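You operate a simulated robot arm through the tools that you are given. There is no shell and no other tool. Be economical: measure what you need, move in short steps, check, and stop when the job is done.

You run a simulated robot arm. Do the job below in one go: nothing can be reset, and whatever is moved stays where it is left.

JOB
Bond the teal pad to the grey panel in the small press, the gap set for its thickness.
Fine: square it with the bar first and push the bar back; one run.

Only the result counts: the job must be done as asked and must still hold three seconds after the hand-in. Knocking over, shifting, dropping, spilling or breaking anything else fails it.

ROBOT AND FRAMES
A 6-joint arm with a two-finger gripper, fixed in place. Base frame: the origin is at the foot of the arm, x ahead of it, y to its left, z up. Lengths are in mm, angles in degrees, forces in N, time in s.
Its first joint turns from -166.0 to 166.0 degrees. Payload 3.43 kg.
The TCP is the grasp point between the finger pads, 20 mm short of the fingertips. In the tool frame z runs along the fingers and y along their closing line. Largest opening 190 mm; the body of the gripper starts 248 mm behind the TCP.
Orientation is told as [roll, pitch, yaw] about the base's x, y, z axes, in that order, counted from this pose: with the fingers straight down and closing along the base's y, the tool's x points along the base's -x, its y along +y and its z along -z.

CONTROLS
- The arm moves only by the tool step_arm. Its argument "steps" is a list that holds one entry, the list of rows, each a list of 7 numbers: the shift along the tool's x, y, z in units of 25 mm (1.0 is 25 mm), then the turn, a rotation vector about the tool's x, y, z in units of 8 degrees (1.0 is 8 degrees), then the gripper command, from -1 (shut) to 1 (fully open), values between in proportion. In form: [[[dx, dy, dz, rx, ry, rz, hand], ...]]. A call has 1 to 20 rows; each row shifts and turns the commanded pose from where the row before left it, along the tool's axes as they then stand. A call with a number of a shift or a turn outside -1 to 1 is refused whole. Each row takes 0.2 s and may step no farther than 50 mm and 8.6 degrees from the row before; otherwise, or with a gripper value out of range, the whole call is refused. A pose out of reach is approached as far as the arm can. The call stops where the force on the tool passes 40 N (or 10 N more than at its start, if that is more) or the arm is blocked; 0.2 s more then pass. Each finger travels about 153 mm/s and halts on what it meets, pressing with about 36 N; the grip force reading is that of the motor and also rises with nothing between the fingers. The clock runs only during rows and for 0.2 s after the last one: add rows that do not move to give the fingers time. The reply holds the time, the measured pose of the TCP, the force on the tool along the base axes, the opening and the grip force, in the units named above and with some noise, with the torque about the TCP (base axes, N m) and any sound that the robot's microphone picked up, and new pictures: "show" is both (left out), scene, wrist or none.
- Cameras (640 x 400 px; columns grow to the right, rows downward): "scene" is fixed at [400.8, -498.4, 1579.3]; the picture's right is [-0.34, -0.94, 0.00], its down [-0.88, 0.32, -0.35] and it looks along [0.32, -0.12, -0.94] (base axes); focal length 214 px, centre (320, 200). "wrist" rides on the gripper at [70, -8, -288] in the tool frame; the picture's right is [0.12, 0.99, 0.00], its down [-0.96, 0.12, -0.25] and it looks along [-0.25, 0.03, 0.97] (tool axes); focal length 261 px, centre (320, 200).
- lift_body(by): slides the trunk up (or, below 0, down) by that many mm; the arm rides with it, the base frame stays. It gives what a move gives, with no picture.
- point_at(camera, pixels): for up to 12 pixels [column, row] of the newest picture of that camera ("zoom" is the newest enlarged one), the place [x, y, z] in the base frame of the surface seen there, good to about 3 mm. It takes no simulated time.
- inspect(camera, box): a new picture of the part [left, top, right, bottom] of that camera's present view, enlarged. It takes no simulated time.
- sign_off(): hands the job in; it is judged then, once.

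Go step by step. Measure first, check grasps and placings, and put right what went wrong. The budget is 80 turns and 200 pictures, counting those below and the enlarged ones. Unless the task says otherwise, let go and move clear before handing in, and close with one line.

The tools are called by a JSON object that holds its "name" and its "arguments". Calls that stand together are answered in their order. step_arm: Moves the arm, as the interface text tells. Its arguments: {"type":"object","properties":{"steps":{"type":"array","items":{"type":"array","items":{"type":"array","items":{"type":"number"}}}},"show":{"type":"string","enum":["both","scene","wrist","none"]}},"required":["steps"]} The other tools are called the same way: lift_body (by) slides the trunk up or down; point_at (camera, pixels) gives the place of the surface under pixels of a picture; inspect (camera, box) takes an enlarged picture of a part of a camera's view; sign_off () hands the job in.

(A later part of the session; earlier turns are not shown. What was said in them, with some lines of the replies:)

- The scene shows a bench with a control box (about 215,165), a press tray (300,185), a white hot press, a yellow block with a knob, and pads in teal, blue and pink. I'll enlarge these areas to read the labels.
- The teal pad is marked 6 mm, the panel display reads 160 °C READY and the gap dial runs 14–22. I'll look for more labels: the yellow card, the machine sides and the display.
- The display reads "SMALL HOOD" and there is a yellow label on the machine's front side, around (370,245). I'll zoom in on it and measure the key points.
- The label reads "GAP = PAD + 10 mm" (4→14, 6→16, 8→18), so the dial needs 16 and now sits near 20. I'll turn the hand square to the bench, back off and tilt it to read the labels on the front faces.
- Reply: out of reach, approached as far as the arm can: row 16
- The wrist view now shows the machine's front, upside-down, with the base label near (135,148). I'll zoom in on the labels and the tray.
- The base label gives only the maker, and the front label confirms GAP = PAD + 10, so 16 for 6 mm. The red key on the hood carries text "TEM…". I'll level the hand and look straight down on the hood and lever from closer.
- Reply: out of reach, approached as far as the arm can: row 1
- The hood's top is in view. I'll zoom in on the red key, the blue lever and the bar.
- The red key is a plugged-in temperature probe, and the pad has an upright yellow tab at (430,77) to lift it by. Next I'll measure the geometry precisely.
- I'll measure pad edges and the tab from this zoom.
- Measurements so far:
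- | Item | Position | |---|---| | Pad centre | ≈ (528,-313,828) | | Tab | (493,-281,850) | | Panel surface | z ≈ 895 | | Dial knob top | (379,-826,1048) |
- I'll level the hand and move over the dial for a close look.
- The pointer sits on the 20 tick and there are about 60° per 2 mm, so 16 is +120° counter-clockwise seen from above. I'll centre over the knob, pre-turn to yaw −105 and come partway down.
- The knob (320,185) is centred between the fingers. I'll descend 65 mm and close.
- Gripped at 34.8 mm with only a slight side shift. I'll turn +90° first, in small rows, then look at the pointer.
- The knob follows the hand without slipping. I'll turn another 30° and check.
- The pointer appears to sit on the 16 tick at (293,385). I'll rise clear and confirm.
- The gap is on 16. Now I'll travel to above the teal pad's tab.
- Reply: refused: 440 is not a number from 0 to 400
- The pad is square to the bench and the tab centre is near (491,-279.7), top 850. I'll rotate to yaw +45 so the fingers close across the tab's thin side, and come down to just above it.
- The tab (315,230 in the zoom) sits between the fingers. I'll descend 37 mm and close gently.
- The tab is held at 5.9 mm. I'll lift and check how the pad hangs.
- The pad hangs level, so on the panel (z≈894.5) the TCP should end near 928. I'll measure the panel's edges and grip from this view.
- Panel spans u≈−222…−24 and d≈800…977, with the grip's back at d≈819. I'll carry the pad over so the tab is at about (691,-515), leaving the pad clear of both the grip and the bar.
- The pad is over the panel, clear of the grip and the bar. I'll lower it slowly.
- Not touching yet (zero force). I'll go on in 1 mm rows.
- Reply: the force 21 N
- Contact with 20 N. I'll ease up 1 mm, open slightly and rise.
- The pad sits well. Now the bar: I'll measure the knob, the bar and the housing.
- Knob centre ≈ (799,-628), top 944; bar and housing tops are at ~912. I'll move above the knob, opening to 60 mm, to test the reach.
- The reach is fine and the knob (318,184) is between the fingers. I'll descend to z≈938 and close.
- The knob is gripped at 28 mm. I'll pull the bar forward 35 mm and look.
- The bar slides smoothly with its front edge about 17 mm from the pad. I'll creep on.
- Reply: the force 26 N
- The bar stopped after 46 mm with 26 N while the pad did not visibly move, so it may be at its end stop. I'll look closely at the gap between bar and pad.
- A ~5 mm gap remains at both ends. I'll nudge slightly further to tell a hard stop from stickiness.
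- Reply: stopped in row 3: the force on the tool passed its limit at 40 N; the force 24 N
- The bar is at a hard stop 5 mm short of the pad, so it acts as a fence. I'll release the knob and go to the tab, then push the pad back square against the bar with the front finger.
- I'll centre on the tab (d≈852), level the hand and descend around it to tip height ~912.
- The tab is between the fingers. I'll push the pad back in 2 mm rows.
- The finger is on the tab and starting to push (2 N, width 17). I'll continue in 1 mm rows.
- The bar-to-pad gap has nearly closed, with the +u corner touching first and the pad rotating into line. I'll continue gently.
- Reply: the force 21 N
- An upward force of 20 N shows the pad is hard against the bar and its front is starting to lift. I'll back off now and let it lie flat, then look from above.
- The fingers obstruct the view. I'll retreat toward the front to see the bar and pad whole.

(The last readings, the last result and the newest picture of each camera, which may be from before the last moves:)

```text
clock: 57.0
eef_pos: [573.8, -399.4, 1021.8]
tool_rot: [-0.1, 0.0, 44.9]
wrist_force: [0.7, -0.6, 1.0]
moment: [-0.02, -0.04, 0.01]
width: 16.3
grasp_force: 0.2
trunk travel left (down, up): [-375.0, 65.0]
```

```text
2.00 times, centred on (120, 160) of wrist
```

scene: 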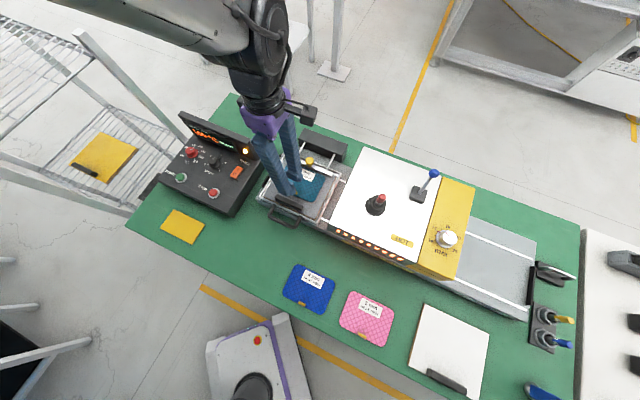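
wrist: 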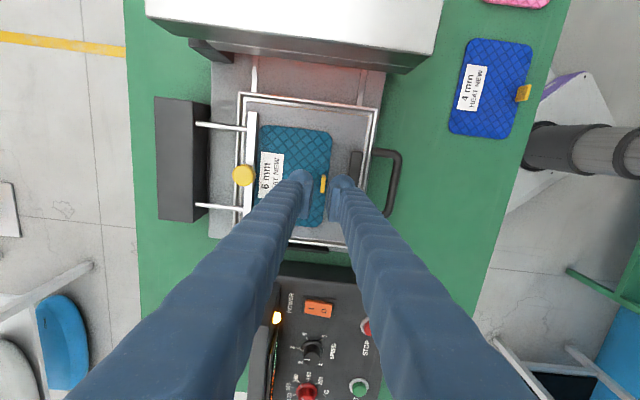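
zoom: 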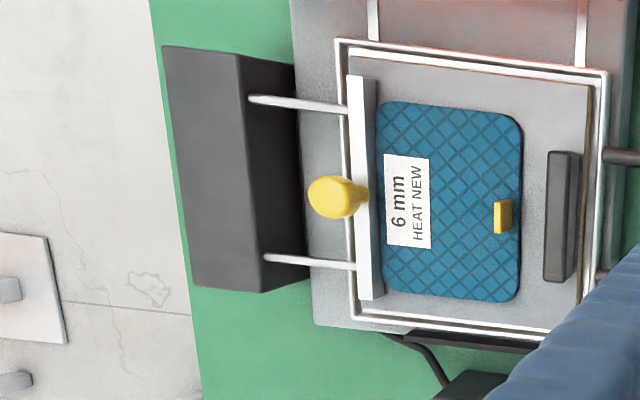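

{"name": "inspect", "arguments": {"camera": "wrist", "box": [80, 90, 190, 220]}}

{"name": "inspect", "arguments": {"camera": "scene", "box": [290, 150, 338, 190]}}

```text
3.08 times, centred on (135, 155) of wrist
```

zoom: 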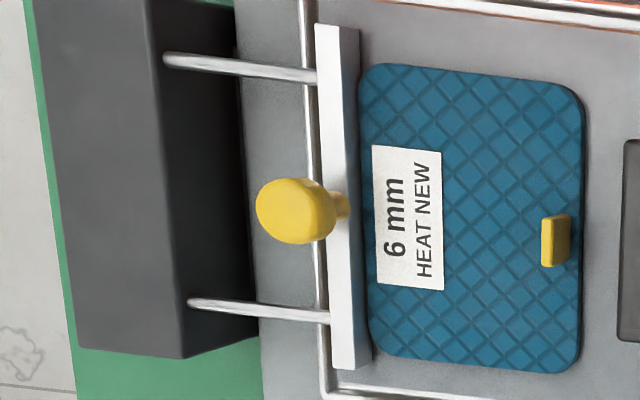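

```text
10.00 times, centred on (314, 170) of scene
```

zoom: 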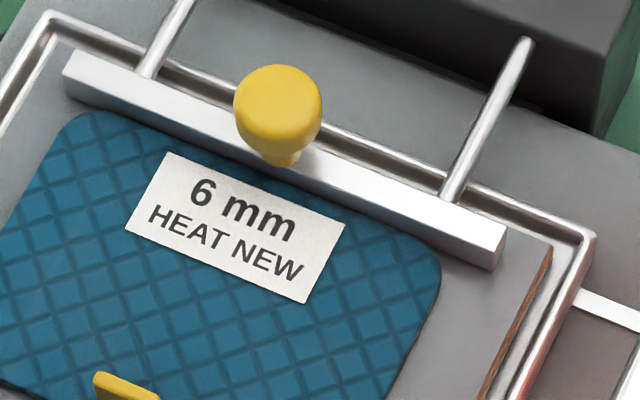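

The pad's back edge now lies along the bar's front face, parallel and touching. Next I'll grip the knob again, at about (767,-595.5), and push the bar back.

{"name": "step_arm", "arguments": {"steps": [[[0.01, -0.92, 0, 0, 0, 0, -0.37], [0.01, -0.92, 0, 0, 0, 0, -0.37], [0.01, -0.92, 0, 0, 0, 0, -0.37], [0.01, -0.92, 0, 0, 0, 0, -0.37], [0.01, -0.92, 0, 0, 0, 0, -0.37], [0.01, -0.92, 0, 0, 0, 0, -0.37], [0.01, -0.92, 0, 0, 0, 0, -0.37], [0.01, -0.92, 0, 0, 0, 0, -0.37], [0, -0.92, 0, 0, 0, 0, -0.37], [0, -0.92, 0, 0, 0, 0, -0.37], [0, -0.92, 0, 0, 0, 0, -0.37], [0, -0.9, 0, 0, 0, 0, -0.37], [0, 0, 0.5, 0, 0, 0, -0.37], [0, 0, 0.5, 0, 0, 0, -0.37], [0, 0, 0, 0, 0, 0, -0.37]]], "show": "wrist"}}

```text
clock: 60.2
eef_pos: [769.0, -594.9, 999.5]
tool_rot: [-0.1, -0.1, 45.0]
wrist_force: [0.6, 0.6, -0.9]
moment: [0.02, -0.02, 0.0]
width: 59.7
grasp_force: 0.0
trunk travel left (down, up): [-375.0, 65.0]
```

wrist: 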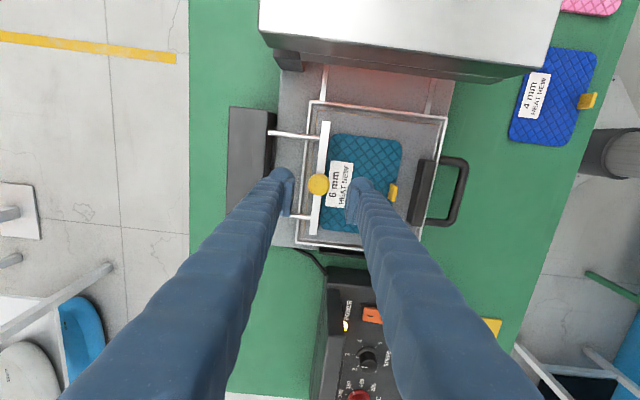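

Centred on the knob. I'll descend, grip and push the bar back 45 mm.

{"name": "step_arm", "arguments": {"steps": [[[0, 0, 0.7, 0, 0, 0, -0.37], [0, 0, 0.7, 0, 0, 0, -0.37], [0, 0, 0.7, 0, 0, 0, -0.37], [0, 0, 0.34, 0, 0, 0, -0.37], [0, 0, 0, 0, 0, 0, -0.37], [0, 0, 0, 0, 0, 0, -0.6], [0, 0, 0, 0, 0, 0, -0.85], [0, 0, 0, 0, 0, 0, -0.85], [0, -0.1, 0, 0, 0, 0, -0.85], [0, -0.3, 0, 0, 0, 0, -0.85], [0, -0.4, 0, 0, 0, 0, -0.85], [0, -0.4, 0, 0, 0, 0, -0.85], [0, -0.3, 0, 0, 0, 0, -0.85], [0, -0.2, 0, 0, 0, 0, -0.85], [0, -0.1, 0, 0, 0, 0, -0.85], [0, 0, 0, 0, 0, 0, -0.85]]], "show": "wrist"}}

{"name": "inspect", "arguments": {"camera": "wrist", "box": [230, 100, 480, 270]}}

```text
clock: 63.6
eef_pos: [798.9, -627.0, 935.0]
tool_rot: [0.0, 0.0, 45.1]
wrist_force: [0.4, 0.4, -9.5]
moment: [-0.01, -0.02, 0.01]
width: 26.9
grasp_force: 45.1
trunk travel left (down, up): [-375.0, 65.0]
```

wrist: 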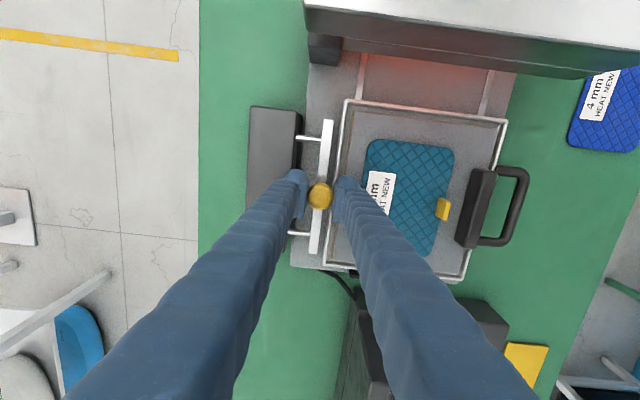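

```text
2.35 times, centred on (355, 185) of wrist
```

zoom: 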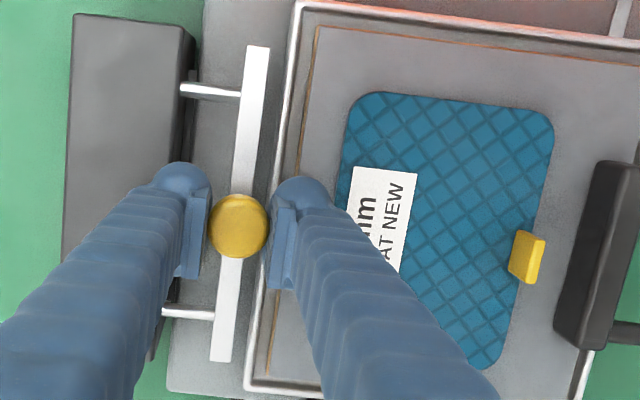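

The bar is back at d≈1008, where it began. I'll nudge it 2 mm more to be sure it is home, then release and rise.

{"name": "step_arm", "arguments": {"steps": [[[0, -0.04, 0, 0, 0, 0, -0.85], [0, -0.04, 0, 0, 0, 0, -0.85], [0, 0, 0, 0, 0, 0, -0.85]]], "show": "none"}}

{"name": "step_arm", "arguments": {"steps": [[[0, 0, 0, 0, 0, 0, -0.5], [0, 0, 0, 0, 0, 0, -0.37], [0, 0, 0, 0, 0, 0, -0.37], [0, 0, -0.5, 0, 0, 0, -0.37], [0, 0, -0.8, 0, 0, 0, -0.37], [0, 0, -0.8, 0, 0, 0, -0.37], [0, 0, -0.8, 0, 0, 0, -0.37], [0, 0, -0.8, 0, 0, 0, -0.5], [0, 1, 0, 0, 0, 0, -0.8], [0, 1, 0, 0, 0, 0, -1], [0, 1, 0, 0, 0, 0, -1], [0, 1, 0, 0, 0, 0, -1], [0, 1, 0, 0, 0, 0, -1], [0, 1, 0, 0, 0, 0, -1], [0, 1, 0, 0, 0, 0, -1], [0, 1, 0, 0, 0, 0, -1], [0, 1, 0, 0, 0, 0, -1], [0, 1, 0, 0, 0, 0, -1]]]}}

{"name": "inspect", "arguments": {"camera": "scene", "box": [265, 130, 345, 210]}}

{"name": "inspect", "arguments": {"camera": "scene", "box": [170, 105, 260, 215]}}

{"name": "point_at", "arguments": {"camera": "scene", "pixels": [[181, 177], [180, 176], [215, 193], [190, 153], [185, 120], [213, 192], [180, 182], [235, 145], [218, 163]]}}

```text
clock: 64.4
eef_pos: [801.5, -627.5, 935.5]
tool_rot: [0.0, 0.0, 45.2]
wrist_force: [0.3, 0.3, -9.6]
moment: [0.03, -0.04, -0.01]
width: 26.6
grasp_force: 44.9
trunk travel left (down, up): [-375.0, 65.0]
```

```text
clock: 68.2
eef_pos: [623.4, -450.5, 1030.3]
tool_rot: [-0.2, 0.0, 45.1]
wrist_force: [0.3, 0.1, 0.1]
moment: [-0.03, -0.03, 0.0]
width: 0.2
grasp_force: 34.4
trunk travel left (down, up): [-375.0, 65.0]
```

scene: 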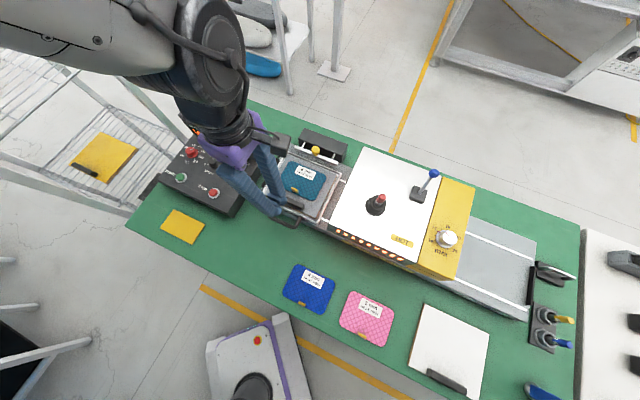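
wrist: 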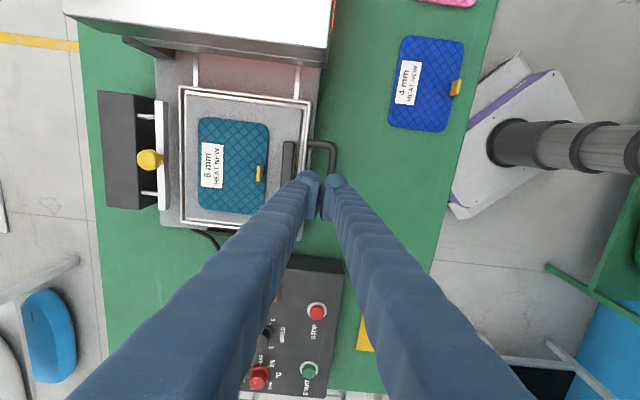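

```text
5.00 times, centred on (305, 170) of scene
```

zoom: 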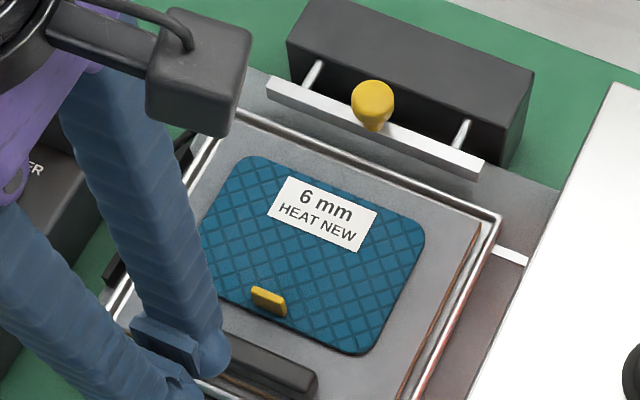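

```text
3.64 times, centred on (215, 160) of scene
```

zoom: 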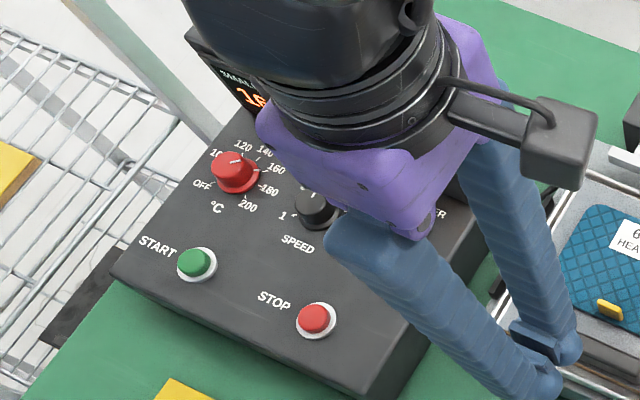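

```text
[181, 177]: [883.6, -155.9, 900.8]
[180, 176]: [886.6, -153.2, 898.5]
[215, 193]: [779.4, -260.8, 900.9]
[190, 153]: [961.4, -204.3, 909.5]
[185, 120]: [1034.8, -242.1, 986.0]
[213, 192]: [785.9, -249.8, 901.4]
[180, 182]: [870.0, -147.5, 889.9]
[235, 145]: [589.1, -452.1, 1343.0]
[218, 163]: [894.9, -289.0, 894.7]
```

The bar is home and the pad is still square. Now START, measured at (884,-156,900): I'll move above it with fingers shut and check the display.

{"name": "step_arm", "arguments": {"steps": [[[-0.98, 0.06, 0, 0, 0, 0, -1], [-0.98, 0.06, 0, 0, 0, 0, -1], [-0.98, 0.06, 0, 0, 0, 0, -1], [-0.98, 0.06, 0, 0, 0, 0, -1], [-0.98, 0.06, 0, 0, 0, 0, -1], [-0.98, 0.06, 0, 0, 0, 0, -1], [-0.98, 0.06, 0, 0, 0, 0, -1], [-0.98, 0.06, 0, 0, 0, 0, -1], [-0.98, 0.06, 0, 0, 0, 0, -1], [-0.98, 0.06, 0, 0, 0, 0, -1], [-0.98, 0.06, 0, 0, 0, 0, -1], [-0.98, 0.06, 0, 0, 0, 0, -1], [-0.98, 0.06, 0, 0, 0, 0, -1], [-0.98, 0.06, 0, 0, 0, 0, -1], [-0.98, 0.06, 0, 0, 0, 0, -1], [-0.98, 0.06, 0, 0, 0, 0, -1], [0, 0, 0, 0, 0, 0, -1]]]}}

{"name": "inspect", "arguments": {"camera": "wrist", "box": [230, 80, 400, 240]}}

{"name": "inspect", "arguments": {"camera": "scene", "box": [160, 105, 270, 215]}}

```text
clock: 71.8
eef_pos: [884.6, -157.8, 1029.9]
tool_rot: [0.0, -0.1, 45.1]
wrist_force: [1.3, 0.8, 0.1]
moment: [0.03, 0.02, -0.04]
width: 0.0
grasp_force: 34.5
trunk travel left (down, up): [-375.0, 65.0]
```

scene: 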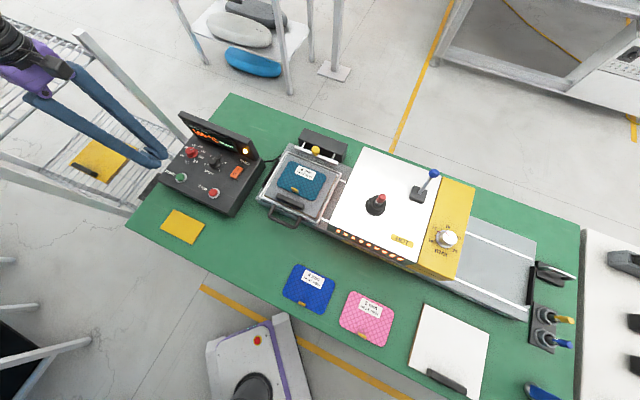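
wrist: 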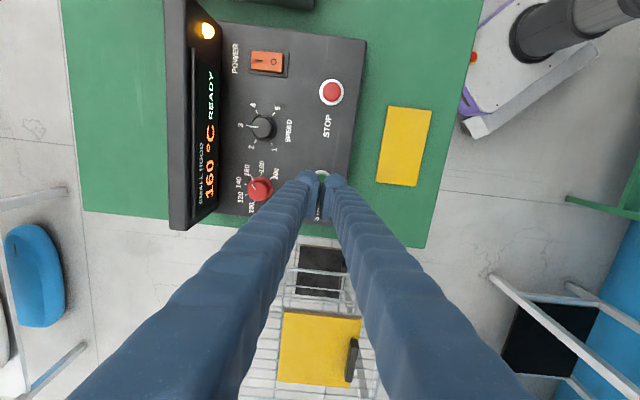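

```text
2.50 times, centred on (315, 160) of wrist
```

zoom: 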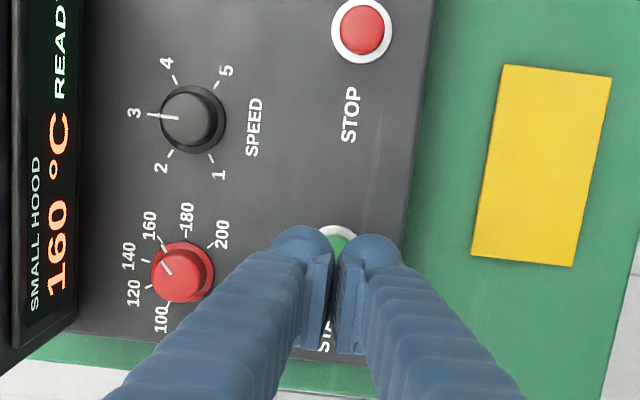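

```text
3.64 times, centred on (215, 160) of scene
```

zoom: 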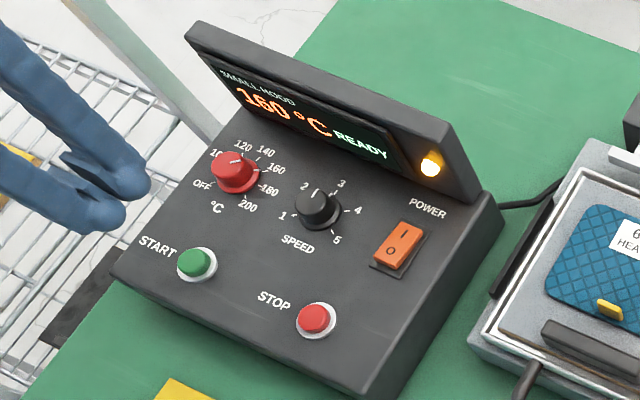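

The display reads SMALL HOOD 160 °C READY, speed 3. I'll descend to just above START.

{"name": "step_arm", "arguments": {"steps": [[[0, 0, 0.8, 0, 0, 0, -1], [0, 0, 0.8, 0, 0, 0, -1], [0, 0, 0.8, 0, 0, 0, -1], [0, 0, 0.8, 0, 0, 0, -1], [0, 0, 0.6, 0, 0, 0, -1], [0, 0, 0.28, 0, 0, 0, -1], [0, 0, 0, 0, 0, 0, -1]]]}}

{"name": "inspect", "arguments": {"camera": "scene", "box": [150, 140, 220, 210]}}

```text
clock: 73.4
eef_pos: [884.6, -155.7, 928.2]
tool_rot: [0.0, 0.0, 45.1]
wrist_force: [-0.5, -0.7, -0.4]
moment: [-0.02, 0.0, 0.0]
width: 0.0
grasp_force: 34.1
trunk travel left (down, up): [-375.0, 65.0]
```

scene: 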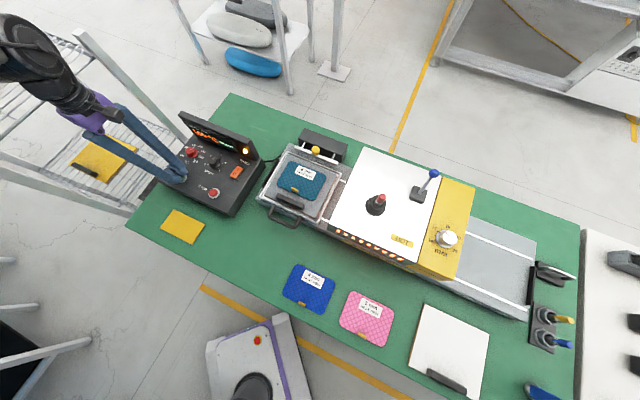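
wrist: 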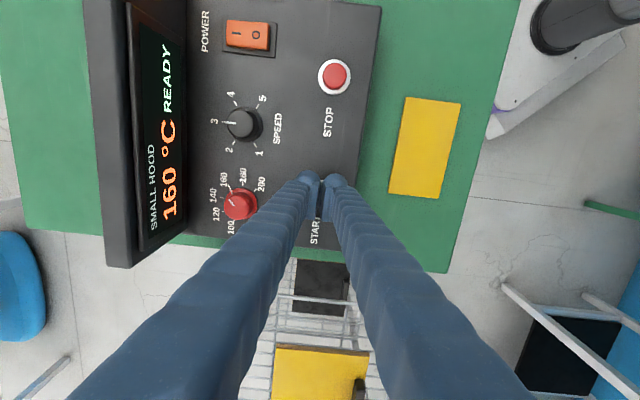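

```text
5.71 times, centred on (185, 175) of scene
```

zoom: 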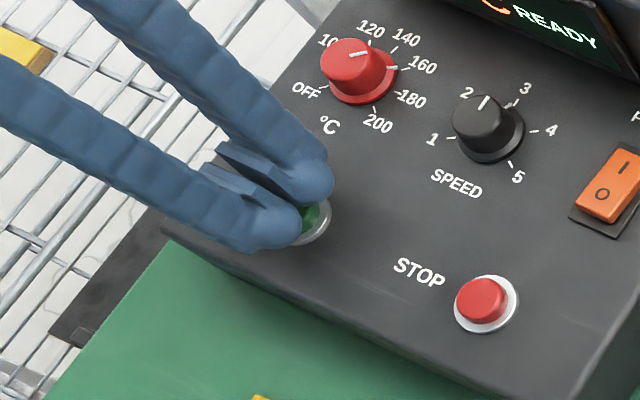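

The fingertips are right over the green button. I'll press down in small rows.

{"name": "step_arm", "arguments": {"steps": [[[0, 0, 0.1, 0, 0, 0, -1], [0, 0, 0.1, 0, 0, 0, -1], [0, 0, 0.08, 0, 0, 0, -1], [0, 0, 0.08, 0, 0, 0, -1], [0, 0, 0.06, 0, 0, 0, -1]]], "show": "scene"}}

```text
clock: 74.6
eef_pos: [884.5, -156.1, 917.9]
tool_rot: [0.1, -0.2, 45.1]
wrist_force: [1.0, -0.6, 0.6]
moment: [0.04, -0.05, 0.01]
width: 0.0
grasp_force: 34.4
trunk travel left (down, up): [-375.0, 65.0]
```

scene: 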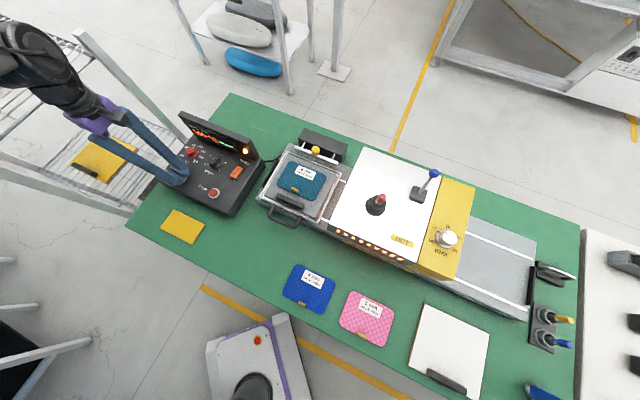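

No contact yet (force zero). I'll go on in 1.5 mm rows.

{"name": "step_arm", "arguments": {"steps": [[[0, 0, 0.06, 0, 0, 0, -1], [0, 0, 0.06, 0, 0, 0, -1], [0, 0, 0.06, 0, 0, 0, -1]]], "show": "scene"}}

```text
clock: 75.4
eef_pos: [882.0, -156.7, 911.8]
tool_rot: [0.1, -0.1, 45.1]
wrist_force: [0.2, 1.1, 2.1]
moment: [0.01, -0.02, 0.03]
width: 6.2
grasp_force: 34.8
trunk travel left (down, up): [-375.0, 65.0]
heard: click
```

scene: 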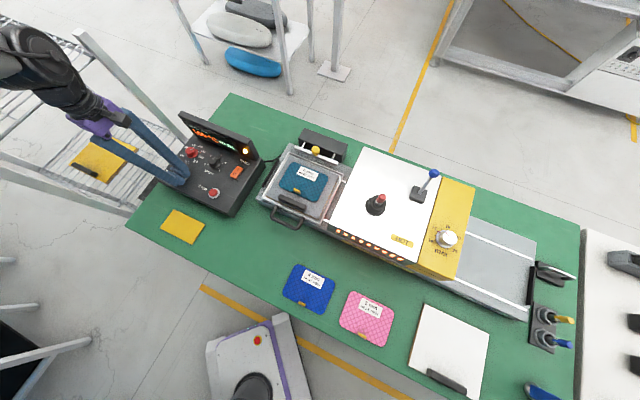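

A click was heard and the tray seems to be moving. I'll lift off straight up and watch.

{"name": "step_arm", "arguments": {"steps": [[[0, 0, -0.6, 0, 0, 0, -1], [0, 0, -0.9, 0, 0, 0, -1], [0, 0, -0.9, 0, 0, 0, -1], [0, 0, -0.9, 0, 0, 0, -1]]]}}

{"name": "inspect", "arguments": {"camera": "scene", "box": [170, 105, 350, 235]}}

```text
clock: 76.4
eef_pos: [881.5, -156.6, 997.5]
tool_rot: [0.0, -0.1, 45.2]
wrist_force: [-0.3, 0.0, 0.0]
moment: [0.01, 0.0, -0.02]
width: 0.0
grasp_force: 34.2
trunk travel left (down, up): [-375.0, 65.0]
```

scene: 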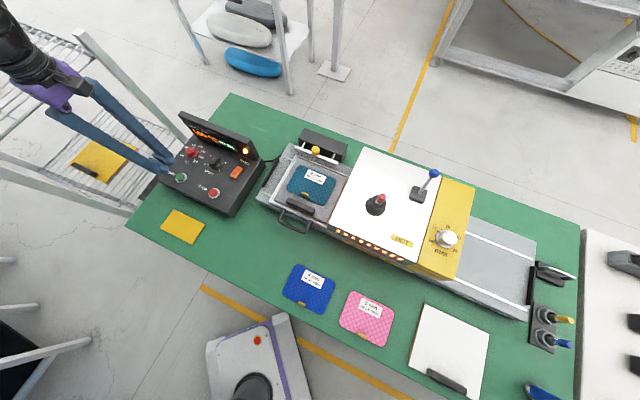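
wrist: 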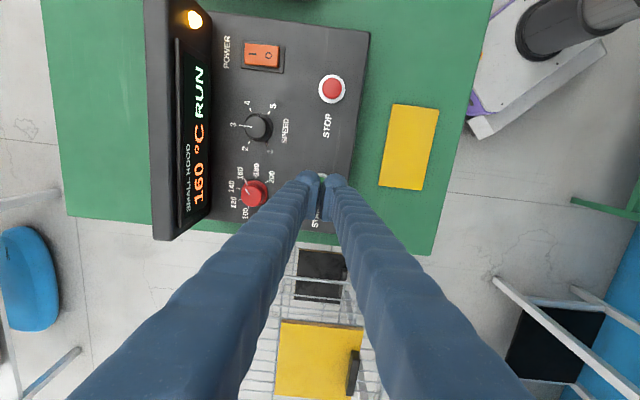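

```text
3.08 times, centred on (260, 170) of scene
```

zoom: 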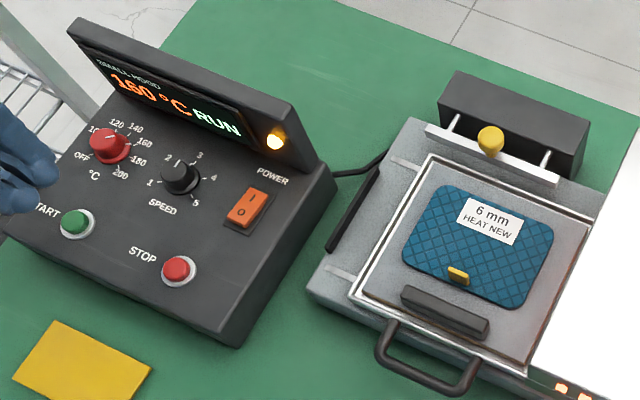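

The display shows RUN and the tray is moving under the hood. I'll wait and watch.

{"name": "step_arm", "arguments": {"steps": [[[0, 0, 0, 0, 0, 0, -1], [0, 0, 0, 0, 0, 0, -1], [0, 0, 0, 0, 0, 0, -1], [0, 0, 0, 0, 0, 0, -1], [0, 0, 0, 0, 0, 0, -1], [0, 0, 0, 0, 0, 0, -1], [0, 0, 0, 0, 0, 0, -1], [0, 0, 0, 0, 0, 0, -1], [0, 0, 0, 0, 0, 0, -1], [0, 0, 0, 0, 0, 0, -1], [0, 0, 0, 0, 0, 0, -1], [0, 0, 0, 0, 0, 0, -1], [0, 0, 0, 0, 0, 0, -1], [0, 0, 0, 0, 0, 0, -1], [0, 0, 0, 0, 0, 0, -1], [0, 0, 0, 0, 0, 0, -1], [0, 0, 0, 0, 0, 0, -1], [0, 0, 0, 0, 0, 0, -1], [0, 0, 0, 0, 0, 0, -1], [0, 0, 0, 0, 0, 0, -1]]], "show": "scene"}}

```text
clock: 80.6
eef_pos: [882.6, -156.7, 997.0]
tool_rot: [0.1, 0.0, 45.1]
wrist_force: [0.6, 0.1, 0.2]
moment: [-0.01, 0.01, -0.01]
width: 0.1
grasp_force: 34.1
trunk travel left (down, up): [-375.0, 65.0]
```

scene: 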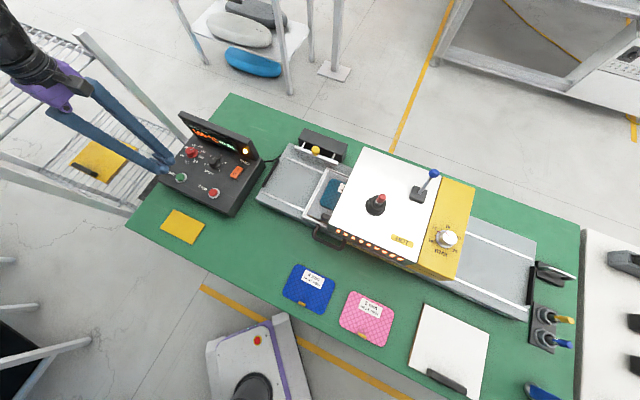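

The tray is halfway under the hood. I'll keep waiting.

{"name": "step_arm", "arguments": {"steps": [[[0, 0, 0, 0, 0, 0, -1], [0, 0, 0, 0, 0, 0, -1], [0, 0, 0, 0, 0, 0, -1], [0, 0, 0, 0, 0, 0, -1], [0, 0, 0, 0, 0, 0, -1], [0, 0, 0, 0, 0, 0, -1], [0, 0, 0, 0, 0, 0, -1], [0, 0, 0, 0, 0, 0, -1], [0, 0, 0, 0, 0, 0, -1], [0, 0, 0, 0, 0, 0, -1], [0, 0, 0, 0, 0, 0, -1], [0, 0, 0, 0, 0, 0, -1], [0, 0, 0, 0, 0, 0, -1], [0, 0, 0, 0, 0, 0, -1], [0, 0, 0, 0, 0, 0, -1], [0, 0, 0, 0, 0, 0, -1], [0, 0, 0, 0, 0, 0, -1], [0, 0, 0, 0, 0, 0, -1], [0, 0, 0, 0, 0, 0, -1], [0, 0, 0, 0, 0, 0, -1]]], "show": "none"}}

{"name": "step_arm", "arguments": {"steps": [[[0, 0, 0, 0, 0, 0, -1], [0, 0, 0, 0, 0, 0, -1], [0, 0, 0, 0, 0, 0, -1], [0, 0, 0, 0, 0, 0, -1], [0, 0, 0, 0, 0, 0, -1], [0, 0, 0, 0, 0, 0, -1], [0, 0, 0, 0, 0, 0, -1], [0, 0, 0, 0, 0, 0, -1], [0, 0, 0, 0, 0, 0, -1], [0, 0, 0, 0, 0, 0, -1], [0, 0, 0, 0, 0, 0, -1], [0, 0, 0, 0, 0, 0, -1], [0, 0, 0, 0, 0, 0, -1], [0, 0, 0, 0, 0, 0, -1], [0, 0, 0, 0, 0, 0, -1], [0, 0, 0, 0, 0, 0, -1], [0, 0, 0, 0, 0, 0, -1], [0, 0, 0, 0, 0, 0, -1], [0, 0, 0, 0, 0, 0, -1], [0, 0, 0, 0, 0, 0, -1]]], "show": "scene"}}

```text
clock: 84.8
eef_pos: [883.7, -157.9, 996.3]
tool_rot: [0.0, 0.1, 45.1]
wrist_force: [-0.1, -0.3, -0.6]
moment: [-0.01, 0.03, -0.04]
width: 0.0
grasp_force: 33.6
trunk travel left (down, up): [-375.0, 65.0]
```

```text
clock: 89.0
eef_pos: [882.3, -157.7, 996.2]
tool_rot: [0.0, 0.0, 45.1]
wrist_force: [-0.3, 1.0, -1.0]
moment: [0.03, -0.01, 0.04]
width: 0.2
grasp_force: 34.4
trunk travel left (down, up): [-375.0, 65.0]
```

scene: 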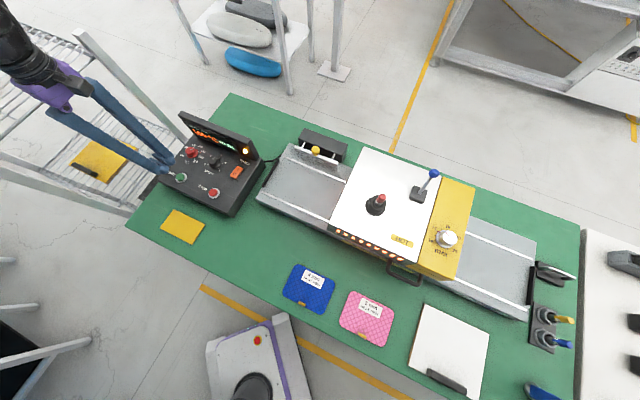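

The tray handle at (405,272) shows it is approaching the exit. I'll wait more.

{"name": "step_arm", "arguments": {"steps": [[[0, 0, 0, 0, 0, 0, -1], [0, 0, 0, 0, 0, 0, -1], [0, 0, 0, 0, 0, 0, -1], [0, 0, 0, 0, 0, 0, -1], [0, 0, 0, 0, 0, 0, -1], [0, 0, 0, 0, 0, 0, -1], [0, 0, 0, 0, 0, 0, -1], [0, 0, 0, 0, 0, 0, -1], [0, 0, 0, 0, 0, 0, -1], [0, 0, 0, 0, 0, 0, -1], [0, 0, 0, 0, 0, 0, -1], [0, 0, 0, 0, 0, 0, -1], [0, 0, 0, 0, 0, 0, -1], [0, 0, 0, 0, 0, 0, -1], [0, 0, 0, 0, 0, 0, -1], [0, 0, 0, 0, 0, 0, -1], [0, 0, 0, 0, 0, 0, -1], [0, 0, 0, 0, 0, 0, -1], [0, 0, 0, 0, 0, 0, -1], [0, 0, 0, 0, 0, 0, -1]]], "show": "none"}}

{"name": "step_arm", "arguments": {"steps": [[[0, 0, 0, 0, 0, 0, -1], [0, 0, 0, 0, 0, 0, -1], [0, 0, 0, 0, 0, 0, -1], [0, 0, 0, 0, 0, 0, -1], [0, 0, 0, 0, 0, 0, -1], [0, 0, 0, 0, 0, 0, -1], [0, 0, 0, 0, 0, 0, -1], [0, 0, 0, 0, 0, 0, -1], [0, 0, 0, 0, 0, 0, -1], [0, 0, 0, 0, 0, 0, -1], [0, 0, 0, 0, 0, 0, -1], [0, 0, 0, 0, 0, 0, -1], [0, 0, 0, 0, 0, 0, -1], [0, 0, 0, 0, 0, 0, -1], [0, 0, 0, 0, 0, 0, -1], [0, 0, 0, 0, 0, 0, -1], [0, 0, 0, 0, 0, 0, -1], [0, 0, 0, 0, 0, 0, -1], [0, 0, 0, 0, 0, 0, -1], [0, 0, 0, 0, 0, 0, -1]]], "show": "both"}}

{"name": "inspect", "arguments": {"camera": "scene", "box": [420, 200, 580, 330]}}

```text
clock: 93.2
eef_pos: [883.9, -158.1, 997.1]
tool_rot: [0.0, 0.1, 45.1]
wrist_force: [-0.3, 0.3, 0.3]
moment: [-0.02, 0.03, 0.01]
width: 0.2
grasp_force: 34.6
trunk travel left (down, up): [-375.0, 65.0]
```

```text
clock: 97.4
eef_pos: [883.1, -157.4, 997.2]
tool_rot: [0.0, 0.0, 45.0]
wrist_force: [-0.1, 0.3, 0.1]
moment: [-0.01, 0.01, 0.02]
width: 0.1
grasp_force: 34.3
trunk travel left (down, up): [-375.0, 65.0]
```

scene: 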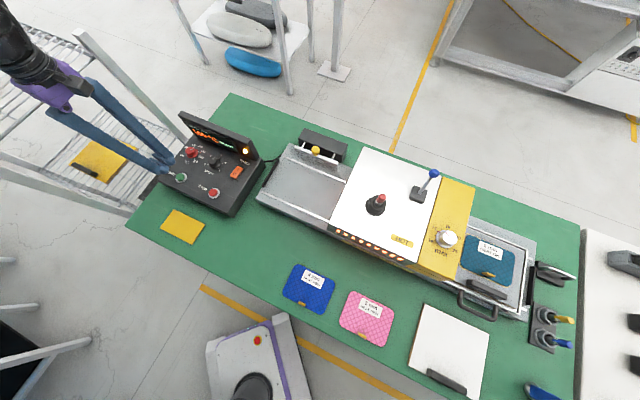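
wrist: 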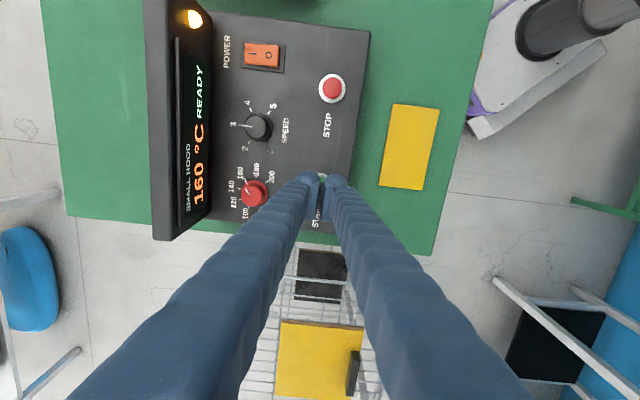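

```text
3.08 times, centred on (500, 265) of scene
```

zoom: 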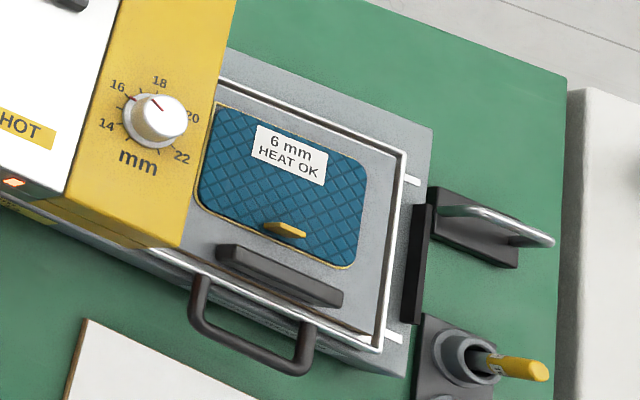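

The display is back to READY and the pad's label now reads "HEAT OK", with glue visible around the pad. I'll wait briefly, moving up clear, to confirm the tray has stopped.

{"name": "step_arm", "arguments": {"steps": [[[0, 0, -1, 0, 0, 0, -1], [0, 0, -1, 0, 0, 0, -1], [0, 0, 0, 0, 0, 0, -1], [0, 0, 0, 0, 0, 0, -1], [0, 0, 0, 0, 0, 0, -1]]], "show": "none"}}

{"name": "inspect", "arguments": {"camera": "scene", "box": [420, 200, 580, 330]}}

{"name": "inspect", "arguments": {"camera": "scene", "box": [180, 100, 360, 230]}}

```text
clock: 98.6
eef_pos: [883.4, -158.0, 1045.1]
tool_rot: [-0.1, 0.0, 45.1]
wrist_force: [-0.3, 0.3, 0.2]
moment: [0.0, 0.01, -0.03]
width: 0.2
grasp_force: 34.7
trunk travel left (down, up): [-375.0, 65.0]
```

```text
3.08 times, centred on (500, 265) of scene
```

zoom: 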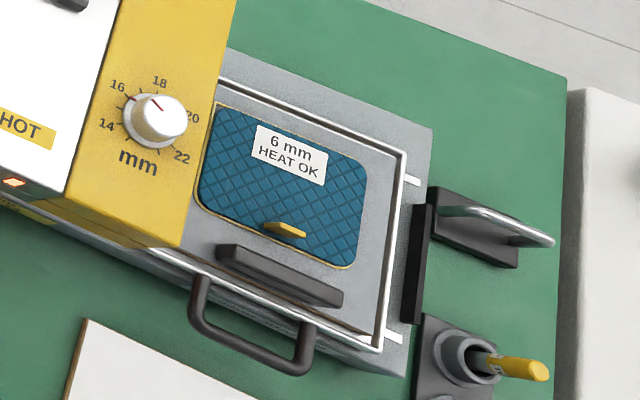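

```text
3.08 times, centred on (270, 165) of scene
```

zoom: 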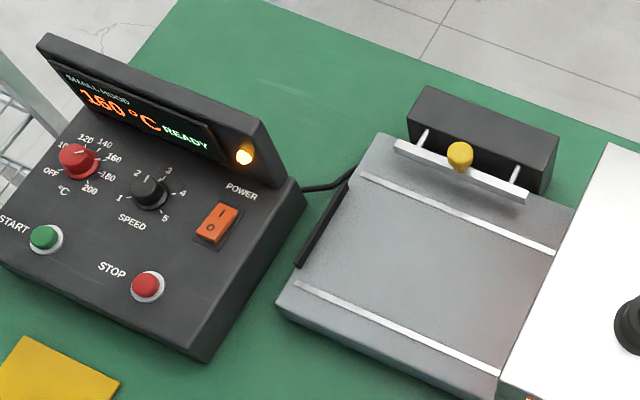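

The tray has stopped at the exit, the label reads HEAT OK, the bar is home, the gap is on 16 and the arm is clear. I'm handing in.

{"name": "sign_off", "arguments": {}}

```text
The job is handed in.
```

The teal 6 mm pad is bonded to the grey panel in one run at gap 16. It was squared against the bar and the bar pushed back first, and the pad's label now reads "HEAT OK".
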